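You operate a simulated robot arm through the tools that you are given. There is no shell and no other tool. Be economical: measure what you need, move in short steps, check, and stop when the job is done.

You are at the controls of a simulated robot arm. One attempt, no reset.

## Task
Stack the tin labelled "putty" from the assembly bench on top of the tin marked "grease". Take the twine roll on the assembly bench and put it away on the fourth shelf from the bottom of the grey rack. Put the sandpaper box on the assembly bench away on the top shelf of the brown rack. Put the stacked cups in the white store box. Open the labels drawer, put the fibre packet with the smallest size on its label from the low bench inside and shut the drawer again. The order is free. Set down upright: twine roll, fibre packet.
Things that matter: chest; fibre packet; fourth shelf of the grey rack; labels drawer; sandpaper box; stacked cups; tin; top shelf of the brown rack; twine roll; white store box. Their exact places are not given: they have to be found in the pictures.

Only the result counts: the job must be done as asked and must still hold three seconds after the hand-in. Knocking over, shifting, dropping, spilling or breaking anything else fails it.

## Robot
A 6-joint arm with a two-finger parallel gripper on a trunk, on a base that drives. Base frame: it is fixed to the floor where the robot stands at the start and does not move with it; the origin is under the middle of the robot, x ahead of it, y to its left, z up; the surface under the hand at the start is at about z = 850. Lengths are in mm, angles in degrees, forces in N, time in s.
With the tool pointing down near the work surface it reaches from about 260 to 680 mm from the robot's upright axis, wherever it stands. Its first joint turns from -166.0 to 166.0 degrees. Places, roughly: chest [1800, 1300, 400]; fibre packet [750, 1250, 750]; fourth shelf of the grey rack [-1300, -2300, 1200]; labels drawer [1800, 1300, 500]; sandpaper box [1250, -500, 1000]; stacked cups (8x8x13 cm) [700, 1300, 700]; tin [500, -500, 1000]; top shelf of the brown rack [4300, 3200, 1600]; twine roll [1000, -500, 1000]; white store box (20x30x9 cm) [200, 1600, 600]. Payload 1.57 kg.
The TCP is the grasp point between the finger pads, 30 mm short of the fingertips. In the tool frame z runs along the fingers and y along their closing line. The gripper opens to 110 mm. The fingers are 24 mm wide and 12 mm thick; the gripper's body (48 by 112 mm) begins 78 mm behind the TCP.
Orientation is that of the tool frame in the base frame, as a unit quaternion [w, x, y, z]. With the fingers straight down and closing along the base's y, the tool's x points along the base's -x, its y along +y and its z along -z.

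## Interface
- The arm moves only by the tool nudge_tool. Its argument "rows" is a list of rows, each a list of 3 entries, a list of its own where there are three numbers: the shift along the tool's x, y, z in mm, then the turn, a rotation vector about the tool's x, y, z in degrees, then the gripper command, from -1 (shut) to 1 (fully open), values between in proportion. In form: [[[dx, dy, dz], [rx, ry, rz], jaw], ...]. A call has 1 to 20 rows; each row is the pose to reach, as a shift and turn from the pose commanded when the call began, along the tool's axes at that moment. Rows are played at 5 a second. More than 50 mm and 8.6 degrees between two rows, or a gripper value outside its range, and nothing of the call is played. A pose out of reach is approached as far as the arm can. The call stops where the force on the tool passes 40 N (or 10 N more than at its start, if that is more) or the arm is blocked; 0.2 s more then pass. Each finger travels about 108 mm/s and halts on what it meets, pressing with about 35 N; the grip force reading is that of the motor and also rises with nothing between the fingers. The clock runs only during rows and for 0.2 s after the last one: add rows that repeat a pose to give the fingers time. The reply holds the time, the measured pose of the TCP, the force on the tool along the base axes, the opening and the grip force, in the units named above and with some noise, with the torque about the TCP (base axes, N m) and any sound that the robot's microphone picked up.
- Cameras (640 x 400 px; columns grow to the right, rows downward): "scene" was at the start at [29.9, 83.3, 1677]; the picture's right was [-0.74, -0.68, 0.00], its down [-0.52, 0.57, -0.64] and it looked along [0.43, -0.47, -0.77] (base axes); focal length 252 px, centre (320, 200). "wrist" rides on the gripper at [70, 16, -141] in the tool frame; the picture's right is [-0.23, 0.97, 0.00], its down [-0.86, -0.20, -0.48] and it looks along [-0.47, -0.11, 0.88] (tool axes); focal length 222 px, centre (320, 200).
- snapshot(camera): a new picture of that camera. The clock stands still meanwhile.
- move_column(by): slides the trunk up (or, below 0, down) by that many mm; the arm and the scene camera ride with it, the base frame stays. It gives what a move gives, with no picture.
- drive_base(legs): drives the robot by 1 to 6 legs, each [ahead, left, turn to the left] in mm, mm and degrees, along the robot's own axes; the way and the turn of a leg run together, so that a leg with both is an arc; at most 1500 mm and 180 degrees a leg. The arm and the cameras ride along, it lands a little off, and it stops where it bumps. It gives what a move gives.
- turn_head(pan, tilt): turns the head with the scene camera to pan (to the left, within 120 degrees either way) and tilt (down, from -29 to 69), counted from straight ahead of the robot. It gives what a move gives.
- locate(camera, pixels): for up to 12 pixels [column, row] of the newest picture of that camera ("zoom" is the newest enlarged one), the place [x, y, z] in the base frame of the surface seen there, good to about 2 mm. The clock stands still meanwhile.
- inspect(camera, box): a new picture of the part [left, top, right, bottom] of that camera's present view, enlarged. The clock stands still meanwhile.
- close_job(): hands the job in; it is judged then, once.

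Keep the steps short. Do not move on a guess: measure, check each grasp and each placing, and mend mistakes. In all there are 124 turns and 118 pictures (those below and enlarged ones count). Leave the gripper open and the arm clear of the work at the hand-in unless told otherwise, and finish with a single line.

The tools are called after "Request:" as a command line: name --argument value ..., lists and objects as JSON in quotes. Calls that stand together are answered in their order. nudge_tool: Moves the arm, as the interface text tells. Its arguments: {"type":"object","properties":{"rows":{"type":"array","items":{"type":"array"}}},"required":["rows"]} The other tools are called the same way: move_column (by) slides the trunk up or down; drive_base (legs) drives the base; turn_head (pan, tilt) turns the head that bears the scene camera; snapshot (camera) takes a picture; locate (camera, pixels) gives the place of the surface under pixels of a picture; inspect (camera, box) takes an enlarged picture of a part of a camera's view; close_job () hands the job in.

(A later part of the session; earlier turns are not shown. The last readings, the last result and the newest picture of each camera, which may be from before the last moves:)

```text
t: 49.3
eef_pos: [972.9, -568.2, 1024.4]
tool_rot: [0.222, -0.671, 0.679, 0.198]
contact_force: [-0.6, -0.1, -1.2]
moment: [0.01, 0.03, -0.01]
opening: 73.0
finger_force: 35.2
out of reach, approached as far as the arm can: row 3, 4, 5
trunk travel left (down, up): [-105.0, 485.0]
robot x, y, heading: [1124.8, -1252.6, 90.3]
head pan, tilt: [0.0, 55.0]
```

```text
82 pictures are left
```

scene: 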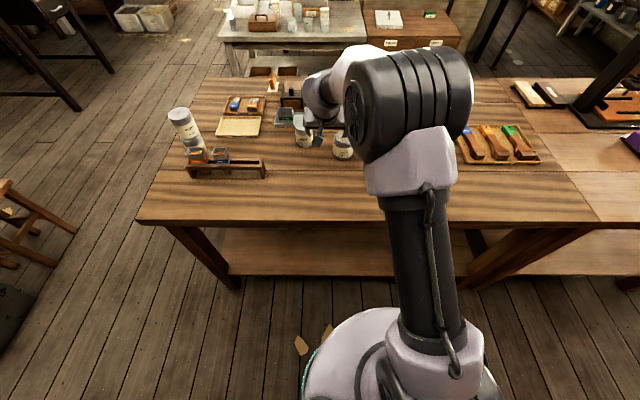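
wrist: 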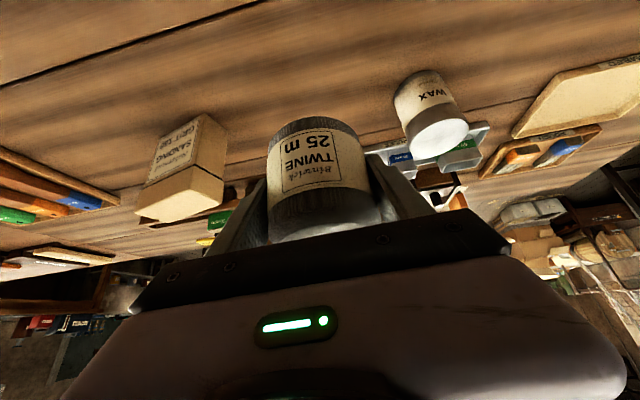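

The roll is held (72.9 mm) and upright. I'll raise the trunk 349 mm so the geometry at the fourth shelf matches the grasp, then start towards the grey rack, strafing left out of the aisle.

Request:
move_column --by 349

Request:
drive_base --legs '[[0, 1450, 0], [-330, 0, 0]]'

Request:
turn_head --pan 90 --tilt 35

Request:
snapshot --camera "scene"

```text
t: 52.7
eef_pos: [972.0, -566.1, 1374.2]
tool_rot: [0.223, -0.671, 0.679, 0.198]
contact_force: [-0.3, -0.3, -1.3]
moment: [0.02, 0.0, 0.02]
opening: 72.8
finger_force: 35.2
trunk travel left (down, up): [-454.0, 136.0]
robot x, y, heading: [1122.1, -1248.3, 90.3]
head pan, tilt: [0.0, 55.0]
```

```text
t: 61.9
eef_pos: [-495.7, -918.5, 1373.3]
tool_rot: [0.223, -0.672, 0.678, 0.198]
contact_force: [-0.2, -0.1, -0.4]
moment: [0.0, 0.03, -0.02]
opening: 72.9
finger_force: 35.3
trunk travel left (down, up): [-454.0, 136.0]
robot x, y, heading: [-337.0, -1597.4, 90.2]
head pan, tilt: [0.0, 55.0]
```

```text
t: 63.5
eef_pos: [-494.9, -918.3, 1373.5]
tool_rot: [0.222, -0.672, 0.678, 0.198]
contact_force: [-0.7, 0.2, -1.5]
moment: [-0.04, 0.01, 0.0]
opening: 72.8
finger_force: 35.0
trunk travel left (down, up): [-454.0, 136.0]
robot x, y, heading: [-342.3, -1597.5, 90.3]
head pan, tilt: [90.0, 35.0]
```

```text
81 pictures are left
```

scene: 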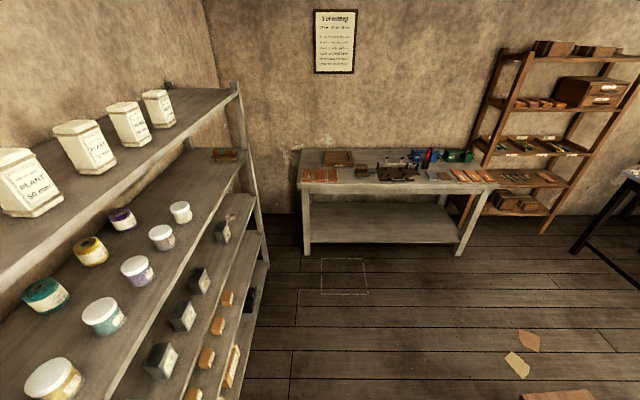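

The way ahead is clear. I'll measure the free part of the fourth shelf beyond the white jar at (180,212).

Request:
locate --camera "scene" --pixels '[[180, 212], [160, 238], [215, 190], [200, 200], [225, 153], [236, 100], [210, 205], [222, 178], [228, 170], [305, 250], [200, 100], [540, 395]]'

Request:
inspect --camera "scene" --box '[100, 80, 280, 280]'

```text
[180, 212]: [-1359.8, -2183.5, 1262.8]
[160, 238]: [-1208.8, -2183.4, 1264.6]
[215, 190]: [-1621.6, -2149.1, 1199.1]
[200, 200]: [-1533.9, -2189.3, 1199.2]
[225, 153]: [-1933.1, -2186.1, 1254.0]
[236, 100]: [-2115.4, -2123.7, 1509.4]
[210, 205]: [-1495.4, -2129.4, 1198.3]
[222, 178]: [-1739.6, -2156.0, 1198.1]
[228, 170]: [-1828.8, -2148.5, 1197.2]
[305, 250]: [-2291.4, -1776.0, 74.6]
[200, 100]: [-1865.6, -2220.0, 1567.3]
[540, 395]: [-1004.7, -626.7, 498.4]
```

```text
2.00 times, centred on (190, 180) of scene
```

zoom: 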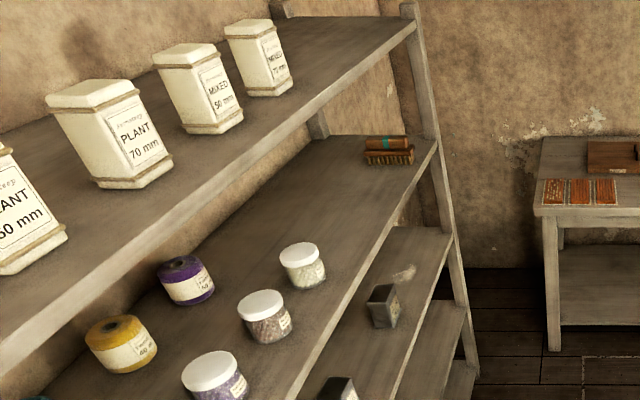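

The free stretch is x≈-1450 to -1880 at z=1198, and I'll place at (-1620,-2175). Drive on: strafe past the bin, move away from the rack, and turn round to face it.

Request:
drive_base --legs '[[0, 1425, 0], [330, 0, 0], [0, 0, -90], [0, 0, -90]]'

Request:
turn_head --pan 20 --tilt 30

Request:
snapshot --camera "scene"

```text
t: 80.1
eef_pos: [-1641.3, -1947.4, 1373.5]
tool_rot: [0.195, 0.686, 0.664, -0.225]
contact_force: [0.8, 0.8, -1.7]
moment: [0.02, 0.02, -0.02]
opening: 73.3
finger_force: 34.8
trunk travel left (down, up): [-454.0, 136.0]
robot x, y, heading: [-1772.7, -1260.7, -90.8]
head pan, tilt: [90.0, 35.0]
```

```text
t: 81.5
eef_pos: [-1641.9, -1947.8, 1371.6]
tool_rot: [0.196, 0.686, 0.664, -0.225]
contact_force: [-0.5, 0.2, -0.7]
moment: [-0.01, 0.02, 0.01]
opening: 73.0
finger_force: 34.7
trunk travel left (down, up): [-454.0, 136.0]
robot x, y, heading: [-1776.0, -1258.9, -91.1]
head pan, tilt: [20.0, 30.0]
```

```text
79 pictures are left
```

scene: 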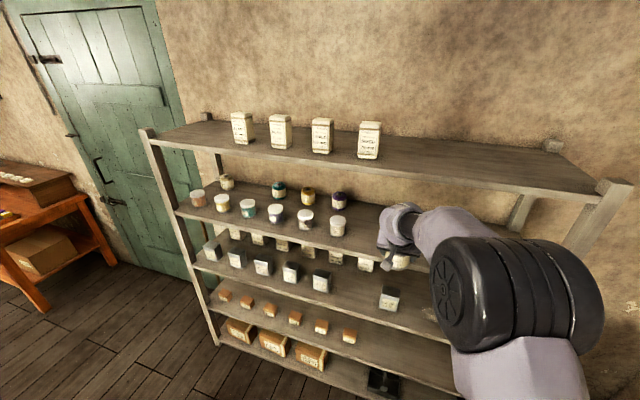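

The arm is 170 mm short of the shelf front. I'll straighten the tool to the grasp tilt and lower to TCP z≈1264 in front of the shelf, so the roll's bottom is about 22 mm above it.

Request:
nudge_tool --rows '[[[19, 0, 31], [-0.9, 0.9, -0.4], -0.5], [[38, 0, 61], [-1.9, 1.8, -0.8], -0.5], [[57, 0, 92], [-2.8, 2.6, -1.1], -0.5], [[57, 0, 92], [-2.8, 2.6, -1.1], -0.5]]'

Request:
snapshot --camera "wrist"

```text
t: 82.5
eef_pos: [-1645.6, -1950.6, 1265.3]
tool_rot: [0.195, 0.68, 0.679, -0.195]
contact_force: [0.5, -0.8, -1.6]
moment: [-0.01, 0.01, -0.01]
opening: 72.8
finger_force: 35.6
trunk travel left (down, up): [-454.0, 136.0]
robot x, y, heading: [-1776.0, -1260.5, -91.1]
head pan, tilt: [20.0, 30.0]
```

```text
78 pictures are left
```

wrist: 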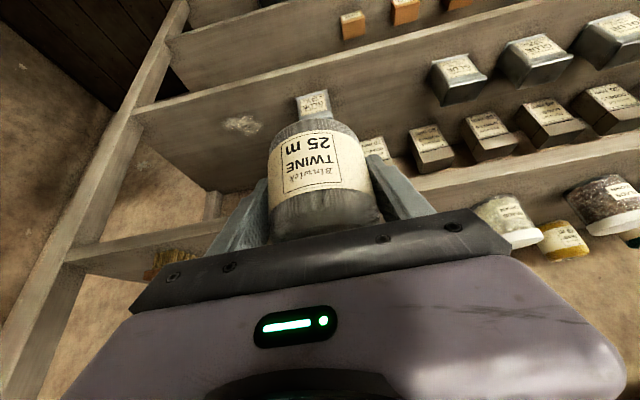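

The roll is upright and ahead of the fourth shelf's edge. I'll creep forward 220 mm.

Request:
drive_base --legs '[[120, 0, 0], [100, 0, 0]]'

Request:
turn_head --pan 40 --tilt 30

Request:
snapshot --camera "wrist"

Request:
snapshot --camera "scene"

```text
t: 84.5
eef_pos: [-1649.6, -2168.8, 1264.6]
tool_rot: [0.194, 0.679, 0.68, -0.194]
contact_force: [-0.1, -0.4, -1.0]
moment: [0.0, 0.0, 0.02]
opening: 72.8
finger_force: 35.1
trunk travel left (down, up): [-454.0, 136.0]
robot x, y, heading: [-1783.3, -1479.3, -90.7]
head pan, tilt: [20.0, 30.0]
```

```text
t: 85.3
eef_pos: [-1648.1, -2168.6, 1265.2]
tool_rot: [0.195, 0.679, 0.681, -0.195]
contact_force: [-0.1, -0.6, -1.5]
moment: [0.0, 0.02, 0.03]
opening: 73.0
finger_force: 34.8
trunk travel left (down, up): [-454.0, 136.0]
robot x, y, heading: [-1780.0, -1480.7, -91.0]
head pan, tilt: [40.0, 30.0]
```

```text
77 pictures are left
```

wrist: 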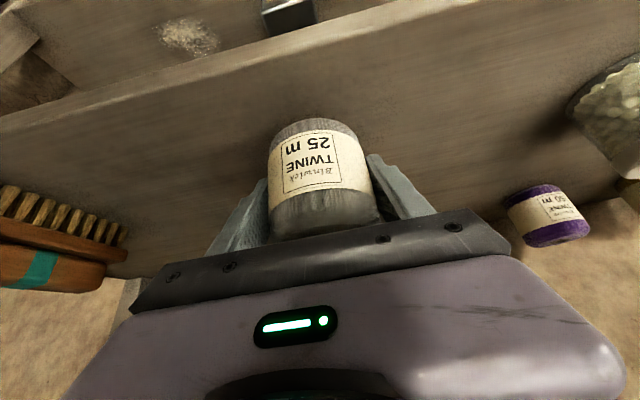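

```text
76 pictures are left
```

scene: 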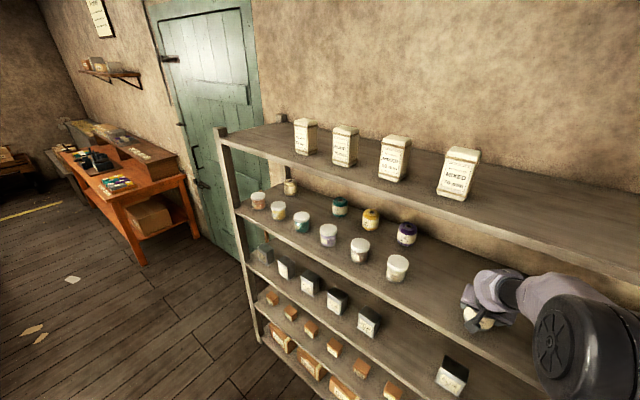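

The roll is over the shelf. I'll measure the shelf edge and surface around it.

Request:
locate --camera "wrist" --pixels '[[305, 105], [300, 70], [300, 50], [305, 35], [240, 150], [400, 150], [314, 127], [320, 200]]'

```text
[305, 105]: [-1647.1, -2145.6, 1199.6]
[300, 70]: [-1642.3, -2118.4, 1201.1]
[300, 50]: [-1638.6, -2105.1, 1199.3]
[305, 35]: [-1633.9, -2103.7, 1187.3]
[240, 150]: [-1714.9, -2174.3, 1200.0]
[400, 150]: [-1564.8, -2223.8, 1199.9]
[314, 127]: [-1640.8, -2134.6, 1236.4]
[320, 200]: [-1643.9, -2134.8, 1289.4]
```

The shelf edge is at y=-2104 and the roll's front at -2134, so it stands fully on the shelf. Lower about 22 mm, gently at the end.

Request:
nudge_tool --rows '[[[5, 0, 8], [0, 0, 0], -0.5], [[9.5, 0, 15.3], [0, 0, 0], -0.5], [[10.6, 0, 17], [0, 0, 0], -0.5], [[11.4, 0, 18.2], [0, 0, 0], -0.5], [[11.4, 0, 18.2], [0, 0, 0], -0.5]]'

```text
t: 86.5
eef_pos: [-1648.1, -2168.6, 1243.3]
tool_rot: [0.195, 0.679, 0.68, -0.196]
contact_force: [-0.6, -1.6, 2.3]
moment: [-0.15, 0.01, -0.02]
opening: 72.8
finger_force: 34.8
trunk travel left (down, up): [-454.0, 136.0]
robot x, y, heading: [-1785.1, -1482.2, -90.9]
head pan, tilt: [40.0, 30.0]
```

Light contact. I'll press another 0.7 mm, open, and retreat along the finger axis.

Request:
nudge_tool --rows '[[[0.4, 0, 0.6], [0, 0, 0], -0.5], [[0.4, 0, 0.6], [0, 0, 0], 0.1], [[0.4, 0, 0.6], [0, 0, 0], 0.7], [[0.4, 0, 0.6], [0, 0, 0], 0.75], [[0.4, 0, -30], [0, 0, 0], 0.75], [[0.4, 0, -70], [0, 0, 0], 0.75], [[0.4, 0, -110], [0, 0, 0], 0.75]]'

Request:
snapshot --camera "wrist"

```text
t: 88.1
eef_pos: [-1648.5, -2108.9, 1337.8]
tool_rot: [0.195, 0.679, 0.68, -0.195]
contact_force: [0.1, 0.7, 0.6]
moment: [-0.02, 0.04, -0.03]
opening: 96.2
finger_force: 0.0
trunk travel left (down, up): [-454.0, 136.0]
robot x, y, heading: [-1781.6, -1475.7, -90.8]
head pan, tilt: [40.0, 30.0]
```

```text
75 pictures are left
```

wrist: 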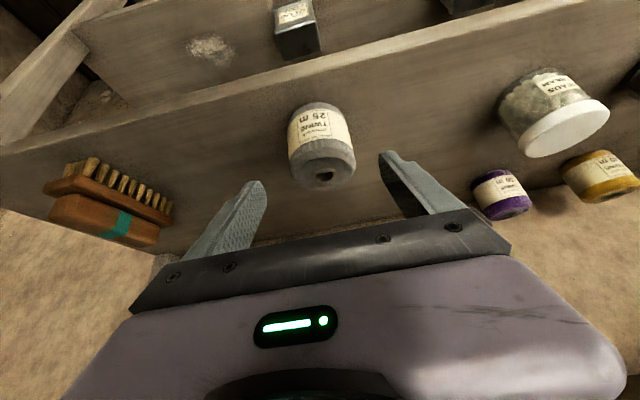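

The twine roll stands upright on the fourth shelf. I'll back away, straighten the tool to vertical, and go back for the sandpaper box.

Request:
drive_base --legs '[[-290, 0, 0]]'

Request:
nudge_tool --rows '[[[15, 0, -10], [0, 5, 0], 0.75], [[30, 0, -20], [0, 10, 0], 0.75], [[45, 0, -30], [0, 15, 0], 0.75], [[60, 0, -40], [0, 20, 0], 0.75], [[75, 0, -50], [0, 25, 0], 0.75], [[90, 0, -60], [0, 32.3, 0], 0.75], [[125, 0, -70], [0, 32.3, 0], 0.75], [[160, 0, -90], [0, 32.3, 0], 0.75]]'

Request:
drive_base --legs '[[0, 0, 90], [0, 0, 91], [-380, 0, 0], [0, -1400, 0]]'

```text
t: 90.2
eef_pos: [-1643.5, -1817.4, 1335.9]
tool_rot: [0.196, 0.678, 0.681, -0.194]
contact_force: [-0.5, 1.2, 0.8]
moment: [0.01, 0.01, -0.01]
opening: 96.2
finger_force: 0.0
trunk travel left (down, up): [-454.0, 136.0]
robot x, y, heading: [-1776.7, -1188.2, -90.7]
head pan, tilt: [40.0, 30.0]
```

```text
t: 92.0
eef_pos: [-1664.5, -1598.6, 1221.1]
tool_rot: [0.014, 0.704, 0.706, -0.078]
contact_force: [-0.6, -0.5, 0.4]
moment: [0.02, 0.03, -0.01]
opening: 96.3
finger_force: 0.1
out of reach, approached as far as the arm can: row 1, 2, 3, 4, 5, 6, 7, 8
trunk travel left (down, up): [-454.0, 136.0]
robot x, y, heading: [-1777.1, -1186.1, -90.9]
head pan, tilt: [40.0, 30.0]
```

```text
t: 108.6
eef_pos: [-509.6, -1122.2, 1222.7]
tool_rot: [-0.078, 0.718, -0.692, -0.016]
contact_force: [-0.5, -0.9, 1.1]
moment: [0.01, -0.04, -0.02]
opening: 96.3
finger_force: 0.1
trunk travel left (down, up): [-454.0, 136.0]
robot x, y, heading: [-383.8, -1528.1, 91.0]
head pan, tilt: [40.0, 30.0]
```

Now on to the sandpaper box: forward into the aisle line, strafe right, and lower the trunk back to its start height.

Request:
drive_base --legs '[[290, 0, 0], [0, -1490, -1], [70, 0, 0]]'

Request:
turn_head --pan 0 --tilt 50

Request:
snapshot --camera "scene"

Request:
snapshot --camera "wrist"

```text
t: 118.2
eef_pos: [988.3, -769.6, 1220.4]
tool_rot: [0.078, -0.698, 0.711, 0.014]
contact_force: [-0.6, -1.0, 0.1]
moment: [-0.05, 0.05, -0.01]
opening: 96.0
finger_force: 0.1
trunk travel left (down, up): [-454.0, 136.0]
robot x, y, heading: [1094.5, -1185.0, 88.0]
head pan, tilt: [40.0, 30.0]
```

```text
t: 119.2
eef_pos: [987.3, -769.7, 1221.2]
tool_rot: [0.079, -0.699, 0.711, 0.014]
contact_force: [-0.5, -0.3, -0.1]
moment: [-0.02, 0.01, 0.0]
opening: 96.2
finger_force: 0.0
trunk travel left (down, up): [-454.0, 136.0]
robot x, y, heading: [1091.1, -1183.3, 88.2]
head pan, tilt: [0.0, 50.0]
```

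```text
74 pictures are left
```

scene: 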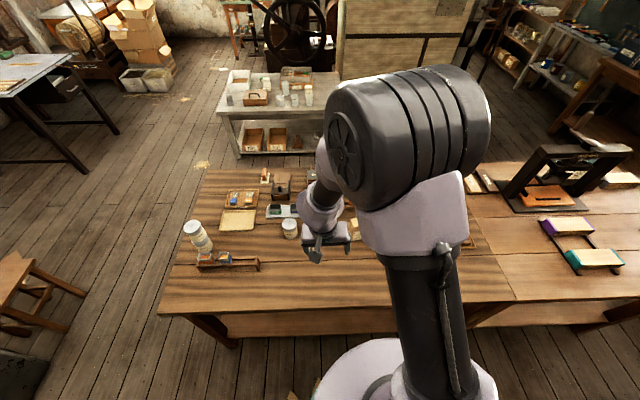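

```text
73 pictures are left
```

wrist: 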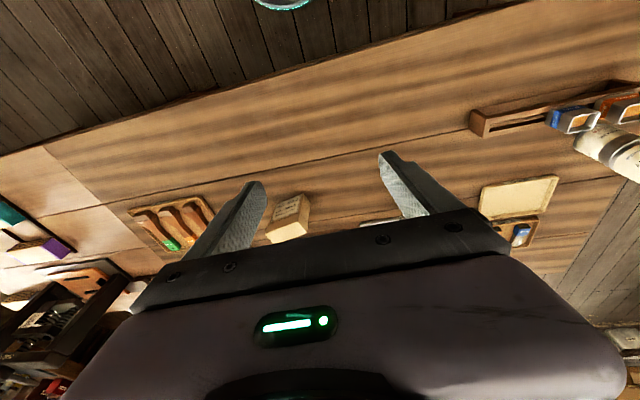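

The box is visible in the wrist view at (290,218). I'll zoom in for its corners.

Request:
inspect --camera "wrist" --box '[240, 180, 340, 250]'

Request:
locate --camera "wrist" --pixels '[[268, 233], [305, 224], [286, 235], [272, 225], [300, 215], [280, 205], [303, 200]]'

```text
5.71 times, centred on (290, 215) of wrist
```

zoom: 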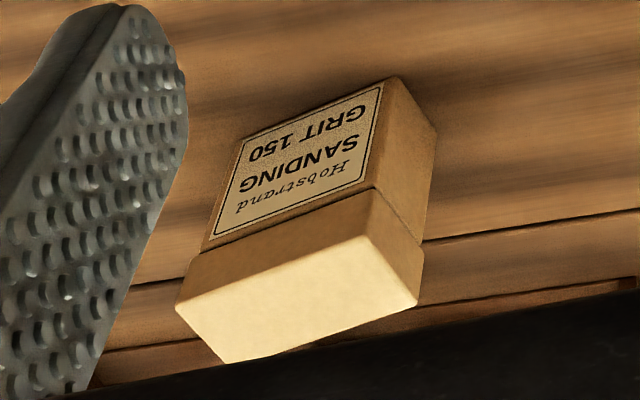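

```text
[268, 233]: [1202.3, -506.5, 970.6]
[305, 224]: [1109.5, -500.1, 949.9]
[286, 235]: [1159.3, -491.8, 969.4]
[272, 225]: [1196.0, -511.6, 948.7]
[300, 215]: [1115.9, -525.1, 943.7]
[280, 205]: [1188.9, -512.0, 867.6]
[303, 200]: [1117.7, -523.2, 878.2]
```

Now the top corners from the enlarged picture.

Request:
locate --camera "zoom" --pixels '[[180, 306], [227, 360], [412, 303], [365, 238], [300, 300], [215, 240], [370, 185], [205, 262], [358, 208]]'

```text
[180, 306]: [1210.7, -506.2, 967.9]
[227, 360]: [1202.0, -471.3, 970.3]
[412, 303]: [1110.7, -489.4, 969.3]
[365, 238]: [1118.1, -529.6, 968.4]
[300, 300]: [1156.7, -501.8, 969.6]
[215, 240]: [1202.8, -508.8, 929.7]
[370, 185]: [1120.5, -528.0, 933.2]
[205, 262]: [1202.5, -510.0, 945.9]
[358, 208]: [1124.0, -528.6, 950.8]
```

The box's top centre is about (1160,-499), 95×40 mm, turned about 14°, top 969. I'll grip it across the 40 mm side from above. First shift the base slightly closer and lower the trunk 150 mm.

Request:
drive_base --legs '[[30, -60, 0]]'

Request:
move_column --by -150

```text
t: 120.2
eef_pos: [1051.1, -740.9, 1220.8]
tool_rot: [0.079, -0.699, 0.711, 0.015]
contact_force: [0.3, 1.0, 0.5]
moment: [-0.01, 0.02, -0.01]
opening: 96.2
finger_force: 0.1
trunk travel left (down, up): [-454.0, 136.0]
robot x, y, heading: [1155.0, -1157.8, 88.2]
head pan, tilt: [0.0, 50.0]
```

```text
t: 122.0
eef_pos: [1049.0, -741.8, 1070.9]
tool_rot: [0.079, -0.698, 0.711, 0.015]
contact_force: [0.4, -0.3, 0.5]
moment: [0.03, -0.01, 0.03]
opening: 96.3
finger_force: 0.1
trunk travel left (down, up): [-304.0, 286.0]
robot x, y, heading: [1154.5, -1160.8, 88.2]
head pan, tilt: [0.0, 50.0]
```

Now I'll bring the tool vertical, turned to the box's angle, above it at (1160,-500,1075).

Request:
nudge_tool --rows '[[[-26.8, -11.6, 4.2], [0, 1.1, 8.3], 0.4], [[-53.6, -23.3, 8.5], [0.1, 2.2, 16.6], 0.4], [[-80.5, -34.9, 12.7], [0.2, 3.3, 24.9], 0.4], [[-107, -46.6, 16.9], [0.2, 4.4, 33.2], 0.4], [[-134, -58.2, 21.2], [0.3, 5.5, 41.6], 0.4], [[-161, -69.9, 25.4], [0.3, 6.6, 49.9], 0.4], [[-188, -81.5, 29.6], [0.4, 7.7, 58.2], 0.4], [[-215, -93.2, 33.9], [0.4, 8.8, 66.5], 0.4], [[-241.4, -104.8, 38.1], [0.5, 9.9, 74.8], 0.4], [[-241.4, -104.8, 38.1], [0.5, 9.9, 74.8], 0.4]]'

Request:
snapshot --camera "wrist"

```text
t: 124.2
eef_pos: [1159.3, -621.5, 999.1]
tool_rot: [0.078, -0.12, 0.988, 0.058]
contact_force: [0.0, -0.6, -0.7]
moment: [-0.01, 0.03, -0.03]
opening: 76.8
finger_force: 0.0
out of reach, approached as far as the arm can: row 1, 2, 3, 4, 5, 6, 7, 8, 9, 10
trunk travel left (down, up): [-304.0, 286.0]
robot x, y, heading: [1156.9, -1153.6, 88.0]
head pan, tilt: [0.0, 50.0]
```

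```text
71 pictures are left
```

wrist: 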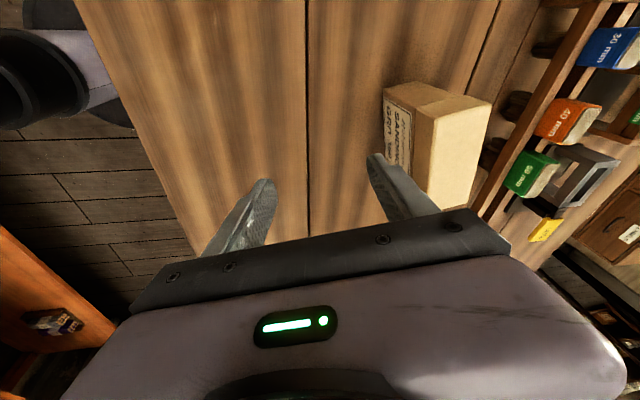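

The arm leaves about 11° of tilt it won't undo, perhaps because the wrist got onto another branch while tilted. I'll look at the arm.

Request:
snapshot --camera "scene"

Request:
inspect --camera "scene" --box '[260, 80, 480, 280]'

```text
70 pictures are left
```

scene: 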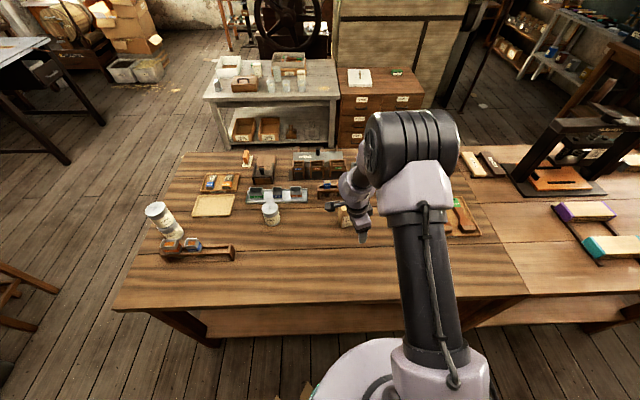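

```text
2.00 times, centred on (370, 180) of scene
```

zoom: 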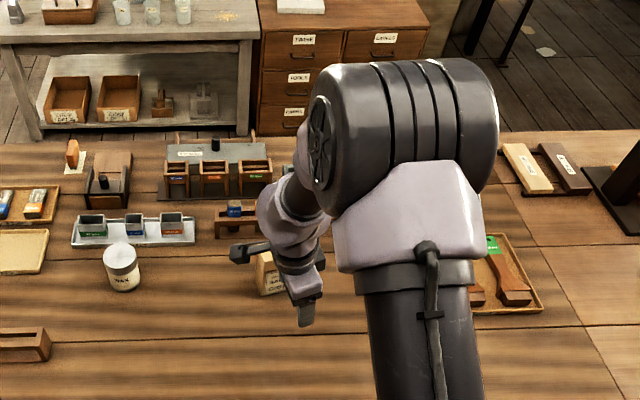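

The elbow and forearm look normal. I'll nudge the base a few millimetres to reset the commanded pose, then ask only for a vertical tool in place.

Request:
drive_base --legs '[[-10, 0, 0]]'

Request:
nudge_tool --rows '[[[0, 0, 0], [2.7, 4.8, 0], 0.4], [[0, 0, 0], [5.5, 9.7, 0], 0.4], [[0, 0, 0], [5.5, 9.7, 0], 0.4]]'

```text
t: 124.9
eef_pos: [1157.8, -631.7, 1000.0]
tool_rot: [0.078, -0.121, 0.988, 0.059]
contact_force: [-0.3, -0.7, 0.3]
moment: [0.03, 0.0, 0.01]
opening: 77.2
finger_force: 0.1
trunk travel left (down, up): [-304.0, 286.0]
robot x, y, heading: [1155.1, -1168.4, 88.2]
head pan, tilt: [0.0, 50.0]
```

```text
t: 125.7
eef_pos: [1158.6, -631.5, 998.3]
tool_rot: [0.078, -0.121, 0.988, 0.058]
contact_force: [0.3, -0.3, -0.5]
moment: [-0.01, 0.03, 0.03]
opening: 76.9
finger_force: 0.1
out of reach, approached as far as the arm can: row 1, 2, 3
trunk travel left (down, up): [-304.0, 286.0]
robot x, y, heading: [1150.6, -1161.7, 88.0]
head pan, tilt: [0.0, 50.0]
```

It doesn't move at all, so a wrist joint sits at its limit: the wrist flipped while I tilted it. To unflip it I'll tilt well forward, past the forearm line, bring the tool into the arm's plane, then bring it back down in-plane.

Request:
drive_base --legs '[[-30, 0, 0]]'

Request:
nudge_tool --rows '[[[-3, 4, -12], [-6.9, -1.8, 1], 0.4], [[-6, 8, -25], [-13.8, -3.6, 2], 0.4], [[-9, 12, -38], [-20.7, -5.4, 3], 0.4], [[-12, 18, -51], [-27.6, -7.1, 4], 0.4], [[-15, 23, -63], [-34.5, -8.9, 5], 0.4], [[-18, 27, -75], [-41.4, -10.7, 6], 0.4], [[-18, 27, -75], [-41.4, -10.7, 6], 0.4]]'

```text
t: 126.6
eef_pos: [1156.9, -663.2, 1001.2]
tool_rot: [0.078, -0.122, 0.988, 0.06]
contact_force: [0.8, 0.8, -0.3]
moment: [0.05, 0.0, -0.02]
opening: 77.2
finger_force: 0.1
trunk travel left (down, up): [-304.0, 286.0]
robot x, y, heading: [1152.3, -1196.0, 88.2]
head pan, tilt: [0.0, 50.0]
```

```text
t: 128.2
eef_pos: [1157.5, -642.3, 1077.0]
tool_rot: [0.117, -0.085, 0.897, 0.418]
contact_force: [1.1, -0.4, 0.1]
moment: [-0.01, 0.0, 0.04]
opening: 77.2
finger_force: 0.0
out of reach, approached as far as the arm can: row 2, 3
trunk travel left (down, up): [-304.0, 286.0]
robot x, y, heading: [1151.3, -1194.5, 88.0]
head pan, tilt: [0.0, 50.0]
```

That pose was reached. Now swing the tool into the arm's plane.

Request:
nudge_tool --rows '[[[0, 0, 0], [-1.3, 3.5, -3], 0.4], [[0, 0, 0], [-2.7, 7, -6], 0.4], [[0, 0, 0], [-2.7, 7, -6], 0.4]]'

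```text
t: 129.0
eef_pos: [1157.3, -642.3, 1078.3]
tool_rot: [0.081, -0.16, 0.887, 0.426]
contact_force: [-0.3, 0.2, -0.3]
moment: [0.0, 0.01, 0.03]
opening: 77.0
finger_force: 0.1
trunk travel left (down, up): [-304.0, 286.0]
robot x, y, heading: [1151.1, -1194.3, 88.5]
head pan, tilt: [0.0, 50.0]
```

The tool now lies in the arm's plane. I'll rotate it back to vertical in-plane.

Request:
nudge_tool --rows '[[[0, 0, 0], [6.8, 2.6, 0], 0.4], [[0, 0, 0], [13.6, 5.1, 0], 0.4], [[0, 0, 0], [20.4, 7.7, 0], 0.4], [[0, 0, 0], [27.3, 10.3, 0], 0.4], [[0, 0, 0], [34.1, 12.9, 0], 0.4], [[0, 0, 0], [41, 15.4, 0], 0.4], [[0, 0, 0], [47.8, 18, -0.4], 0.4], [[0, 0, 0], [47.8, 18, -0.4], 0.4]]'

```text
t: 130.8
eef_pos: [1157.8, -641.7, 1077.2]
tool_rot: [0.005, -0.18, 0.984, 0.002]
contact_force: [-0.3, 0.2, 0.1]
moment: [-0.01, 0.03, 0.02]
opening: 77.1
finger_force: 0.2
trunk travel left (down, up): [-304.0, 286.0]
robot x, y, heading: [1149.1, -1196.7, 88.1]
head pan, tilt: [0.0, 50.0]
```

The wrist is unflipped and vertical. I'll drive forward 45 mm, then move above the box with the correct yaw.

Request:
drive_base --legs '[[45, 0, 0]]'

Request:
nudge_tool --rows '[[[0, 30, 15], [0, 0, 3.3], 0.4], [[0, 60, 30], [0, 0, 6.7], 0.4], [[-5, 90, 45], [0, 0, 6.7], 0.4], [[-5, 90, 50], [0, 0, 6.7], 0.4]]'

Request:
snapshot --camera "wrist"

```text
t: 131.7
eef_pos: [1158.8, -596.3, 1076.0]
tool_rot: [0.006, -0.179, 0.984, 0.001]
contact_force: [0.0, 0.2, 0.1]
moment: [-0.04, 0.0, 0.03]
opening: 77.0
finger_force: 0.0
trunk travel left (down, up): [-304.0, 286.0]
robot x, y, heading: [1153.8, -1150.6, 87.9]
head pan, tilt: [0.0, 50.0]
```

```text
t: 132.7
eef_pos: [1133.5, -512.8, 1028.7]
tool_rot: [0.005, -0.121, 0.993, 0.003]
contact_force: [-1.0, 0.6, -0.1]
moment: [0.01, -0.01, -0.01]
opening: 76.9
finger_force: 0.1
trunk travel left (down, up): [-304.0, 286.0]
robot x, y, heading: [1153.3, -1151.1, 88.2]
head pan, tilt: [0.0, 50.0]
```

```text
68 pictures are left
```

wrist: 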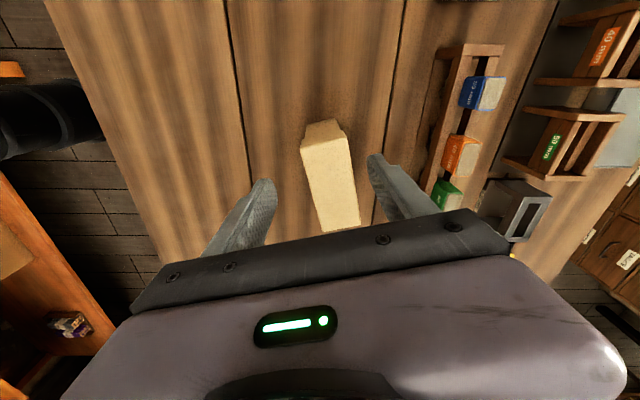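

The box is aligned with the fingers. I'll shift 30 mm and 7 mm to its centre, then descend.

Request:
nudge_tool --rows '[[[-15, 3.5, 0], [0, 0, 0], 0.4], [[-29.5, 7, 0], [0, 0, 0], 0.4], [[-29.5, 7, 0], [0, 0, 0], 0.4]]'

Request:
snapshot --camera "wrist"

Request:
locate --camera "wrist" --pixels '[[320, 190], [310, 160], [312, 215], [345, 205], [295, 150], [440, 190]]'

```text
t: 133.5
eef_pos: [1159.5, -497.0, 1028.0]
tool_rot: [0.006, -0.122, 0.993, 0.002]
contact_force: [-0.6, 0.0, 0.3]
moment: [-0.02, -0.02, -0.01]
opening: 77.4
finger_force: 0.0
trunk travel left (down, up): [-304.0, 286.0]
robot x, y, heading: [1152.3, -1154.7, 88.0]
head pan, tilt: [0.0, 50.0]
```

```text
67 pictures are left
```

wrist: 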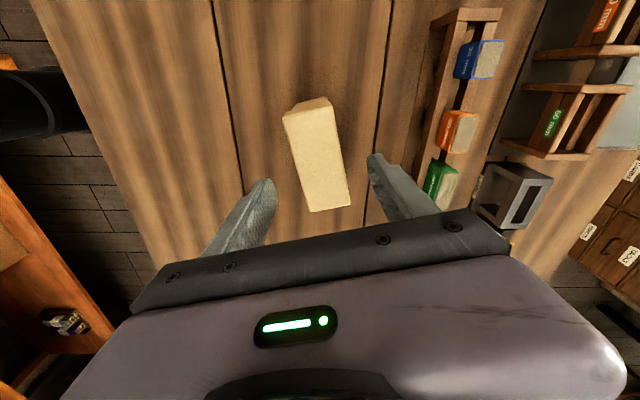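

```text
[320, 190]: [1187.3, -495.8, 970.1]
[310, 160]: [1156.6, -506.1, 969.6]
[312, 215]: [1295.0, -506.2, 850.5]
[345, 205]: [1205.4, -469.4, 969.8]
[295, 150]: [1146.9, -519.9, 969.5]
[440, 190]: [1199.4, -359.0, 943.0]
```

The fingers straddle the box. I'll descend to z≈915 and close.

Request:
nudge_tool --rows '[[[0, -1, 40], [0, 0, 0], 0.4], [[0, -1, 80], [0, 0, 0], 0.4], [[0, -1, 113], [0, 0, 0], 0.4], [[0, -1, 113], [0, 0, 0], 0], [[0, -1, 113], [0, 0, 0], -0.5], [[0, -1, 113], [0, 0, 0], -0.8], [[0, -1, 113], [0, 0, 0], -0.8]]'

```text
t: 135.1
eef_pos: [1159.9, -497.2, 916.7]
tool_rot: [0.005, -0.121, 0.993, 0.003]
contact_force: [0.6, 0.5, 0.2]
moment: [-0.05, -0.05, 0.0]
opening: 44.8
finger_force: 34.7
trunk travel left (down, up): [-304.0, 286.0]
robot x, y, heading: [1154.3, -1151.8, 88.0]
head pan, tilt: [0.0, 50.0]
```

Gripped (44.8 mm). I'll lift it and draw it back towards the robot.

Request:
nudge_tool --rows '[[[0, 0, -40], [0, 0, 0], -0.8], [[0, 0, -80], [0, 0, 0], -0.8], [[2, -8, -125], [0, 0, 0], -0.8], [[12, -48, -140], [0, 0, 0], -0.8], [[24, -95, -150], [0, 0, 0], -0.8], [[36, -143, -160], [0, 0, 0], -0.8], [[48, -190, -170], [0, 0, 0], -0.8]]'

Request:
turn_head --pan -25 --tilt 12

Request:
snapshot --camera "wrist"

Request:
snapshot --camera "scene"

```text
refused: row 6 steps farther than a row can; nothing moved
```

```text
t: 136.1
eef_pos: [1160.5, -497.3, 916.5]
tool_rot: [0.005, -0.121, 0.993, 0.002]
contact_force: [0.5, 1.0, -0.1]
moment: [0.01, -0.01, 0.0]
opening: 44.9
finger_force: 34.8
trunk travel left (down, up): [-304.0, 286.0]
robot x, y, heading: [1154.2, -1152.9, 88.0]
head pan, tilt: [-25.0, 12.0]
```

```text
66 pictures are left
```

wrist: 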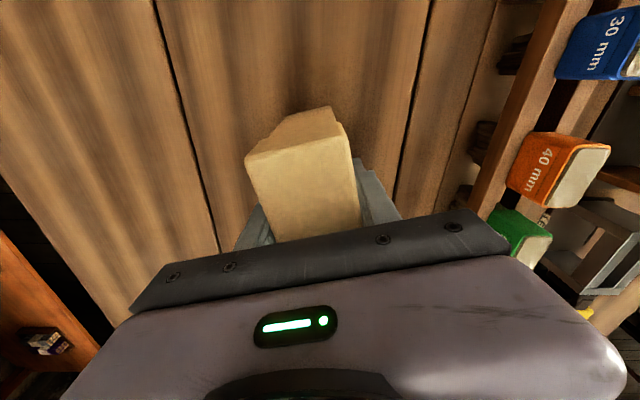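

```text
65 pictures are left
```

scene: 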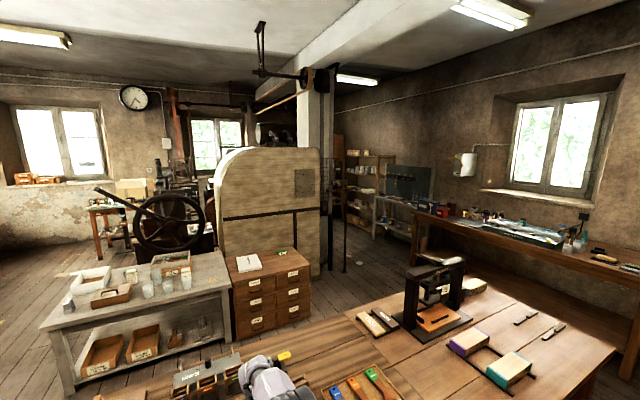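

The refused call moved nothing and the grip still holds. The brown rack is visible at (368,180). I'll lift with smaller rows and zoom in on the rack.

Request:
nudge_tool --rows '[[[0, 0, -40], [0, 0, 0], -0.8], [[0, 0, -80], [0, 0, 0], -0.8], [[2, -8, -120], [0, 0, 0], -0.8], [[12, -48, -135], [0, 0, 0], -0.8], [[22, -88, -145], [0, 0, 0], -0.8], [[32, -128, -155], [0, 0, 0], -0.8], [[42, -168, -165], [0, 0, 0], -0.8], [[50, -200, -175], [0, 0, 0], -0.8]]'

Request:
inspect --camera "scene" --box '[310, 120, 450, 250]'

Request:
locate --camera "scene" --pixels '[[347, 152], [393, 157], [375, 158], [360, 226], [390, 240], [345, 270], [413, 240], [312, 318], [330, 315], [606, 350]]'

```text
t: 137.9
eef_pos: [1158.0, -707.1, 1091.7]
tool_rot: [0.004, -0.121, 0.993, 0.004]
contact_force: [0.3, 0.0, -3.1]
moment: [-0.01, -0.01, -0.02]
opening: 44.6
finger_force: 35.1
trunk travel left (down, up): [-304.0, 286.0]
robot x, y, heading: [1155.2, -1150.2, 88.2]
head pan, tilt: [-25.0, 12.0]
```

```text
3.08 times, centred on (380, 185) of scene
```

zoom: 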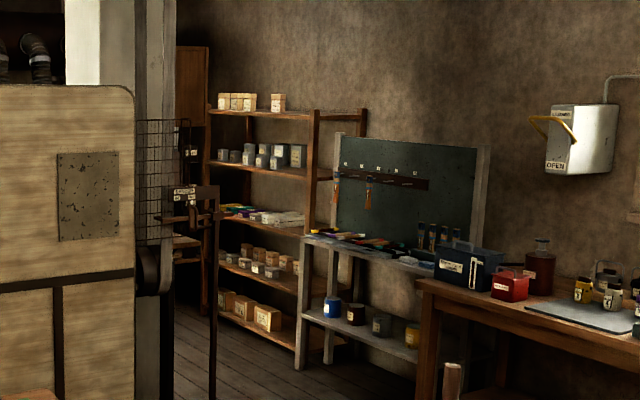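

```text
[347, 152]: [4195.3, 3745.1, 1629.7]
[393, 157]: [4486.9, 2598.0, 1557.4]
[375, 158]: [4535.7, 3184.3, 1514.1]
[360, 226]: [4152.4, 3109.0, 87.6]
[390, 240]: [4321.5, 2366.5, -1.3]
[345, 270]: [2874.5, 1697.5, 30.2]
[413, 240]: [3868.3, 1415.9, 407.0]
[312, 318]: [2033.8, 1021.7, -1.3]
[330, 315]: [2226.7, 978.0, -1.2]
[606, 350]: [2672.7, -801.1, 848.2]
```

The box is lifted. The brown rack's front is near x≈4140, running y≈2600 to 3750. I'll look east along the aisle to choose a route.

Request:
turn_head --pan -75 --tilt 25

Request:
snapshot --camera "scene"

```text
t: 139.1
eef_pos: [1156.7, -705.3, 1092.4]
tool_rot: [0.004, -0.121, 0.993, 0.003]
contact_force: [0.3, 0.3, -1.2]
moment: [0.01, -0.01, 0.04]
opening: 44.9
finger_force: 35.1
trunk travel left (down, up): [-304.0, 286.0]
robot x, y, heading: [1153.5, -1151.3, 88.3]
head pan, tilt: [-75.0, 25.0]
```

```text
63 pictures are left
```

scene: 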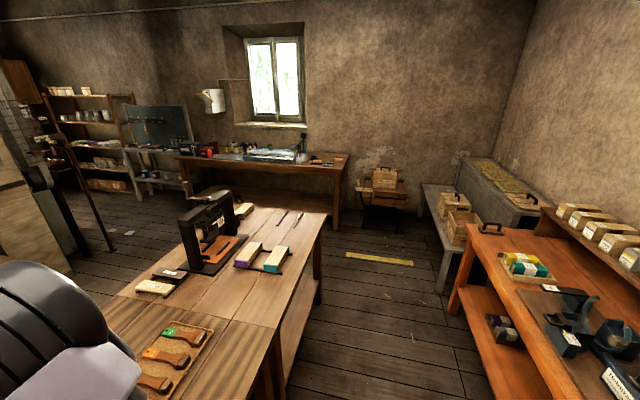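

Request:
locate --camera "scene" --pixels '[[337, 230], [350, 157], [455, 310], [440, 290], [325, 215], [365, 228], [195, 205], [140, 195], [112, 248], [375, 262], [105, 95], [120, 235]]'

Request:
inspect --camera "scene" --box '[20, 60, 200, 270]'

```text
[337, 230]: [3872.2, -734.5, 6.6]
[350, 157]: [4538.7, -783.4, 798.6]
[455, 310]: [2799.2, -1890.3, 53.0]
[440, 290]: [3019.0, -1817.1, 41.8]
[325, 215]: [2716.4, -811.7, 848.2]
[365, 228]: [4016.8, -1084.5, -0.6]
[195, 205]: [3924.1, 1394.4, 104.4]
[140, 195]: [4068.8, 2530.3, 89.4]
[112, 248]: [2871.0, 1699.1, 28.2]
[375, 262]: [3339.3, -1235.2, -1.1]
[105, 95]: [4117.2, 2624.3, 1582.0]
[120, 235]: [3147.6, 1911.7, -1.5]
```

```text
1.90 times, centred on (110, 165) of scene
```

zoom: 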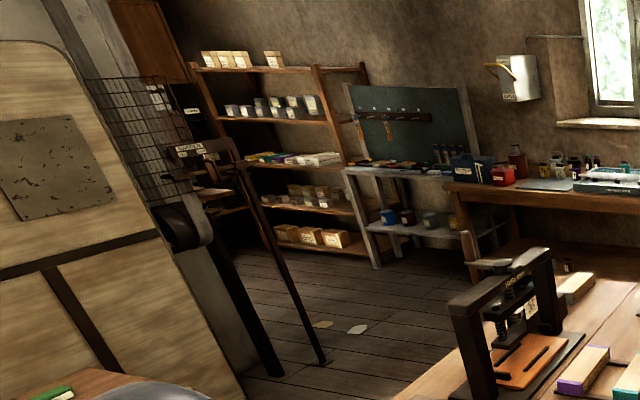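

The east route is clear: go along the aisle to x≈3295, then left between the bench end and the window bench to the rack. I'll raise the trunk fully, turn to face +x and drive.

Request:
move_column --by 286

Request:
drive_base --legs '[[0, -60, 0], [0, 0, -88], [1070, 0, 0], [1070, 0, 0]]'

Request:
turn_head --pan 70 --tilt 25

Request:
snapshot --camera "scene"

```text
t: 142.0
eef_pos: [1157.6, -705.4, 1376.4]
tool_rot: [0.005, -0.121, 0.993, 0.003]
contact_force: [-0.1, -0.2, -1.6]
moment: [0.02, 0.0, 0.02]
opening: 45.0
finger_force: 35.3
trunk travel left (down, up): [-590.0, 0.0]
robot x, y, heading: [1156.8, -1151.7, 88.1]
head pan, tilt: [-75.0, 25.0]
```

```text
t: 156.9
eef_pos: [3801.5, -1221.3, 1377.4]
tool_rot: [0.005, 0.62, 0.785, -0.002]
contact_force: [0.3, -0.7, -1.3]
moment: [-0.05, -0.01, 0.0]
opening: 44.7
finger_force: 35.0
trunk travel left (down, up): [-590.0, 0.0]
robot x, y, heading: [3354.2, -1213.1, -2.5]
head pan, tilt: [-75.0, 25.0]
```

```text
t: 159.2
eef_pos: [3801.5, -1221.6, 1377.5]
tool_rot: [0.005, 0.62, 0.785, -0.002]
contact_force: [0.2, -0.9, -2.4]
moment: [0.02, 0.02, 0.02]
opening: 44.3
finger_force: 34.9
trunk travel left (down, up): [-590.0, 0.0]
robot x, y, heading: [3354.8, -1213.7, -2.3]
head pan, tilt: [70.0, 25.0]
```

```text
61 pictures are left
```

scene: 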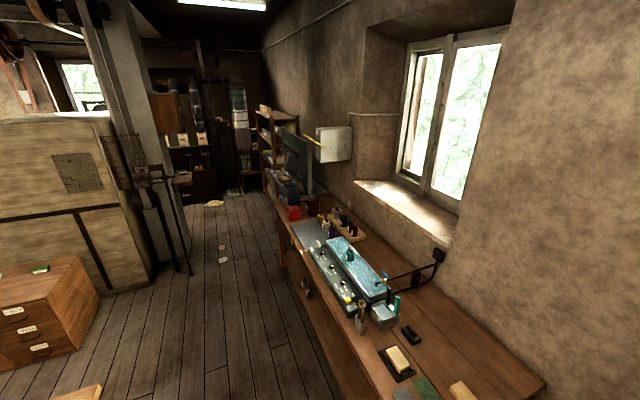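

The corridor is clear. I'll correct the heading and strafe left towards the rack.

Request:
drive_base --legs '[[-40, 0, 2.4], [0, 1450, 0], [0, 1450, 0]]'

Request:
turn_head --pan 40 --tilt 15

Request:
snapshot --camera "scene"

```text
t: 173.8
eef_pos: [3815.0, 1704.9, 1377.7]
tool_rot: [0.005, 0.616, 0.788, -0.002]
contact_force: [0.0, 0.7, -1.8]
moment: [-0.02, 0.0, -0.02]
opening: 44.6
finger_force: 35.2
trunk travel left (down, up): [-590.0, 0.0]
robot x, y, heading: [3374.6, 1709.5, -1.8]
head pan, tilt: [70.0, 25.0]
```

```text
t: 174.7
eef_pos: [3815.1, 1704.6, 1377.7]
tool_rot: [0.006, 0.616, 0.788, -0.002]
contact_force: [-0.6, 0.7, -2.2]
moment: [0.0, 0.0, 0.01]
opening: 44.9
finger_force: 35.3
trunk travel left (down, up): [-590.0, 0.0]
robot x, y, heading: [3368.6, 1709.1, -1.8]
head pan, tilt: [40.0, 15.0]
```

```text
60 pictures are left
```

scene: 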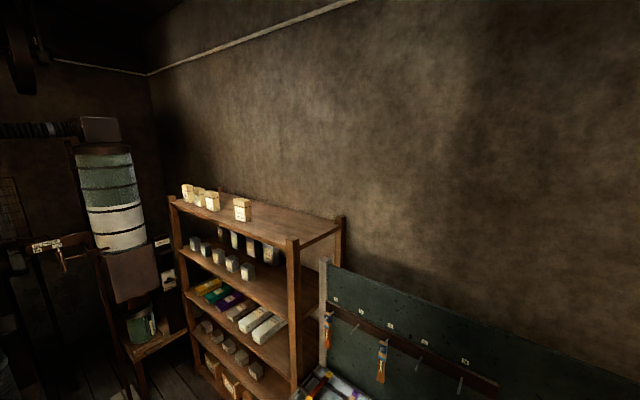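

The top shelf is open with room right of the box at (243,208). I'll measure it and enlarge.

Request:
locate --camera "scene" --pixels '[[243, 200], [265, 222], [290, 232], [285, 215], [270, 235], [292, 242], [340, 220], [210, 197], [172, 198], [310, 230], [242, 220], [300, 218]]'

Request:
inspect --camera "scene" --box '[160, 170, 360, 290]'

```text
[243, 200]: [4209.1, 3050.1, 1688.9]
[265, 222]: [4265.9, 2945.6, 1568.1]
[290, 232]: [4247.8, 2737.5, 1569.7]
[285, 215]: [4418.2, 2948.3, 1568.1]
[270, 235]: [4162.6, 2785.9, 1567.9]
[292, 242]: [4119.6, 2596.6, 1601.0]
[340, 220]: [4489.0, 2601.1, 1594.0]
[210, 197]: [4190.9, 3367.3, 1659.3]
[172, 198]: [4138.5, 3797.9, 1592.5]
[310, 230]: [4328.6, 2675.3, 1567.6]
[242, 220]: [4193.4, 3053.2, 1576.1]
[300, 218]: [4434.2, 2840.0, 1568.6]
```

```text
3.20 times, centred on (260, 230) of scene
```

zoom: 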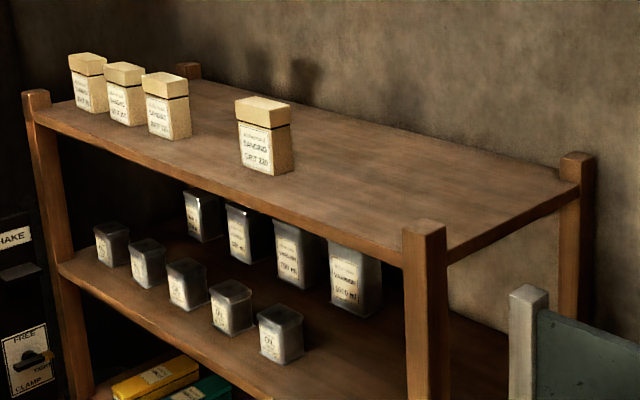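

There's free space around (4235,2880) at z=1568, so the box must be released at TCP z≈1635. I'll test raising the arm here to z≈1665.

Request:
nudge_tool --rows '[[[0, 0, -42], [0, 0, 0], -0.8], [[0, 0, -84], [0, 0, 0], -0.8], [[0, 0, -126], [0, 0, 0], -0.8], [[0, 0, -168], [0, 0, 0], -0.8], [[0, 0, -210], [0, 0, 0], -0.8], [[0, 0, -250], [0, 0, 0], -0.8], [[0, 0, -288], [0, 0, 0], -0.8], [[0, 0, -288], [0, 0, 0], -0.8]]'

```text
t: 176.5
eef_pos: [3813.2, 1708.2, 1666.1]
tool_rot: [0.006, 0.616, 0.788, -0.002]
contact_force: [-0.1, -0.2, -1.1]
moment: [0.03, -0.02, 0.03]
opening: 45.0
finger_force: 35.3
trunk travel left (down, up): [-590.0, 0.0]
robot x, y, heading: [3370.5, 1708.4, -1.8]
head pan, tilt: [40.0, 15.0]
```

Height reachable. I'll strafe to y≈2880, then forward partway.

Request:
drive_base --legs '[[0, 0, 1.8], [0, 1180, 0], [280, 0, 0]]'

Request:
turn_head --pan 0 --tilt 30

Request:
snapshot --camera "scene"

Request:
snapshot --camera "wrist"

```text
t: 184.4
eef_pos: [4084.9, 2892.2, 1665.9]
tool_rot: [0.006, 0.604, 0.797, -0.002]
contact_force: [-0.8, 0.1, -1.7]
moment: [-0.01, 0.0, -0.01]
opening: 44.7
finger_force: 35.0
trunk travel left (down, up): [-590.0, 0.0]
robot x, y, heading: [3645.3, 2879.0, -0.3]
head pan, tilt: [40.0, 15.0]
```

```text
t: 185.4
eef_pos: [4085.9, 2892.4, 1666.5]
tool_rot: [0.006, 0.605, 0.796, -0.001]
contact_force: [-0.2, 0.4, -1.8]
moment: [-0.06, 0.02, 0.02]
opening: 44.7
finger_force: 34.8
trunk travel left (down, up): [-590.0, 0.0]
robot x, y, heading: [3643.0, 2882.3, -0.2]
head pan, tilt: [0.0, 30.0]
```

```text
58 pictures are left
```

scene: 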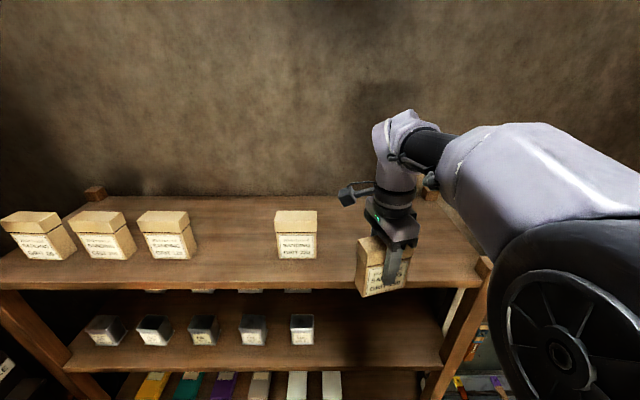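

```text
57 pictures are left
```

wrist: 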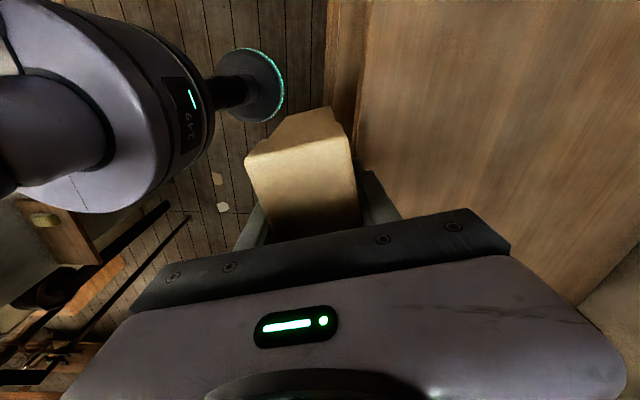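

The box hangs 31 mm above shelf height, just in front of it. I'll creep forward 90 mm and then extend the arm 40 mm.

Request:
drive_base --legs '[[90, 0, 0]]'

Request:
nudge_tool --rows '[[[11, 38, 0], [0, 0, 0], -0.8], [[11, 38, 0], [0, 0, 0], -0.8]]'

Request:
snapshot --camera "wrist"

Request:
snapshot --camera "scene"

```text
t: 186.6
eef_pos: [4175.0, 2892.3, 1666.6]
tool_rot: [0.005, 0.605, 0.796, -0.002]
contact_force: [0.3, -0.4, -2.3]
moment: [0.01, 0.02, 0.02]
opening: 44.6
finger_force: 35.0
trunk travel left (down, up): [-590.0, 0.0]
robot x, y, heading: [3734.9, 2878.9, 0.0]
head pan, tilt: [0.0, 30.0]
```

```text
t: 187.2
eef_pos: [4208.7, 2912.5, 1665.0]
tool_rot: [0.006, 0.605, 0.796, -0.002]
contact_force: [-1.1, -0.2, -1.8]
moment: [0.05, -0.04, 0.01]
opening: 44.8
finger_force: 34.5
trunk travel left (down, up): [-590.0, 0.0]
robot x, y, heading: [3731.9, 2876.8, -0.3]
head pan, tilt: [0.0, 30.0]
```

```text
56 pictures are left
```

wrist: 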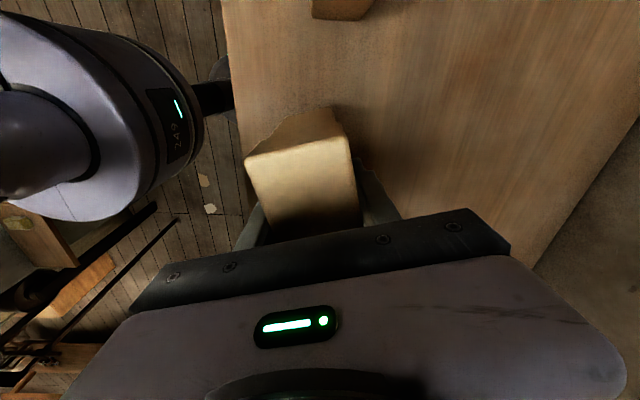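

```text
55 pictures are left
```

scene: 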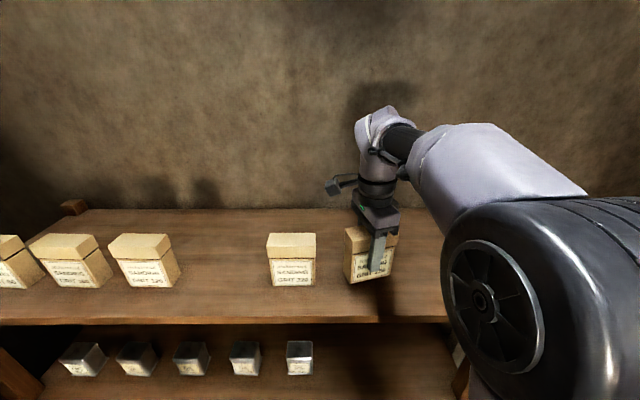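

The box is over the shelf with 40 mm to its neighbour. Lower it gently.

Request:
nudge_tool --rows '[[[0, 0, 14], [0, 0, 0], -0.8], [[0, 0, 26], [0, 0, 0], -0.8], [[0, 0, 28.5], [0, 0, 0], -0.8], [[0, 0, 30], [0, 0, 0], -0.8], [[0, 0, 31], [0, 0, 0], -0.8]]'

```text
t: 188.3
eef_pos: [4207.9, 2912.4, 1637.1]
tool_rot: [0.006, 0.605, 0.796, 0.0]
contact_force: [3.9, 0.7, 23.2]
moment: [0.34, 0.43, -0.05]
opening: 44.6
finger_force: 34.7
trunk travel left (down, up): [-590.0, 0.0]
robot x, y, heading: [3731.0, 2877.6, -0.4]
head pan, tilt: [0.0, 30.0]
```

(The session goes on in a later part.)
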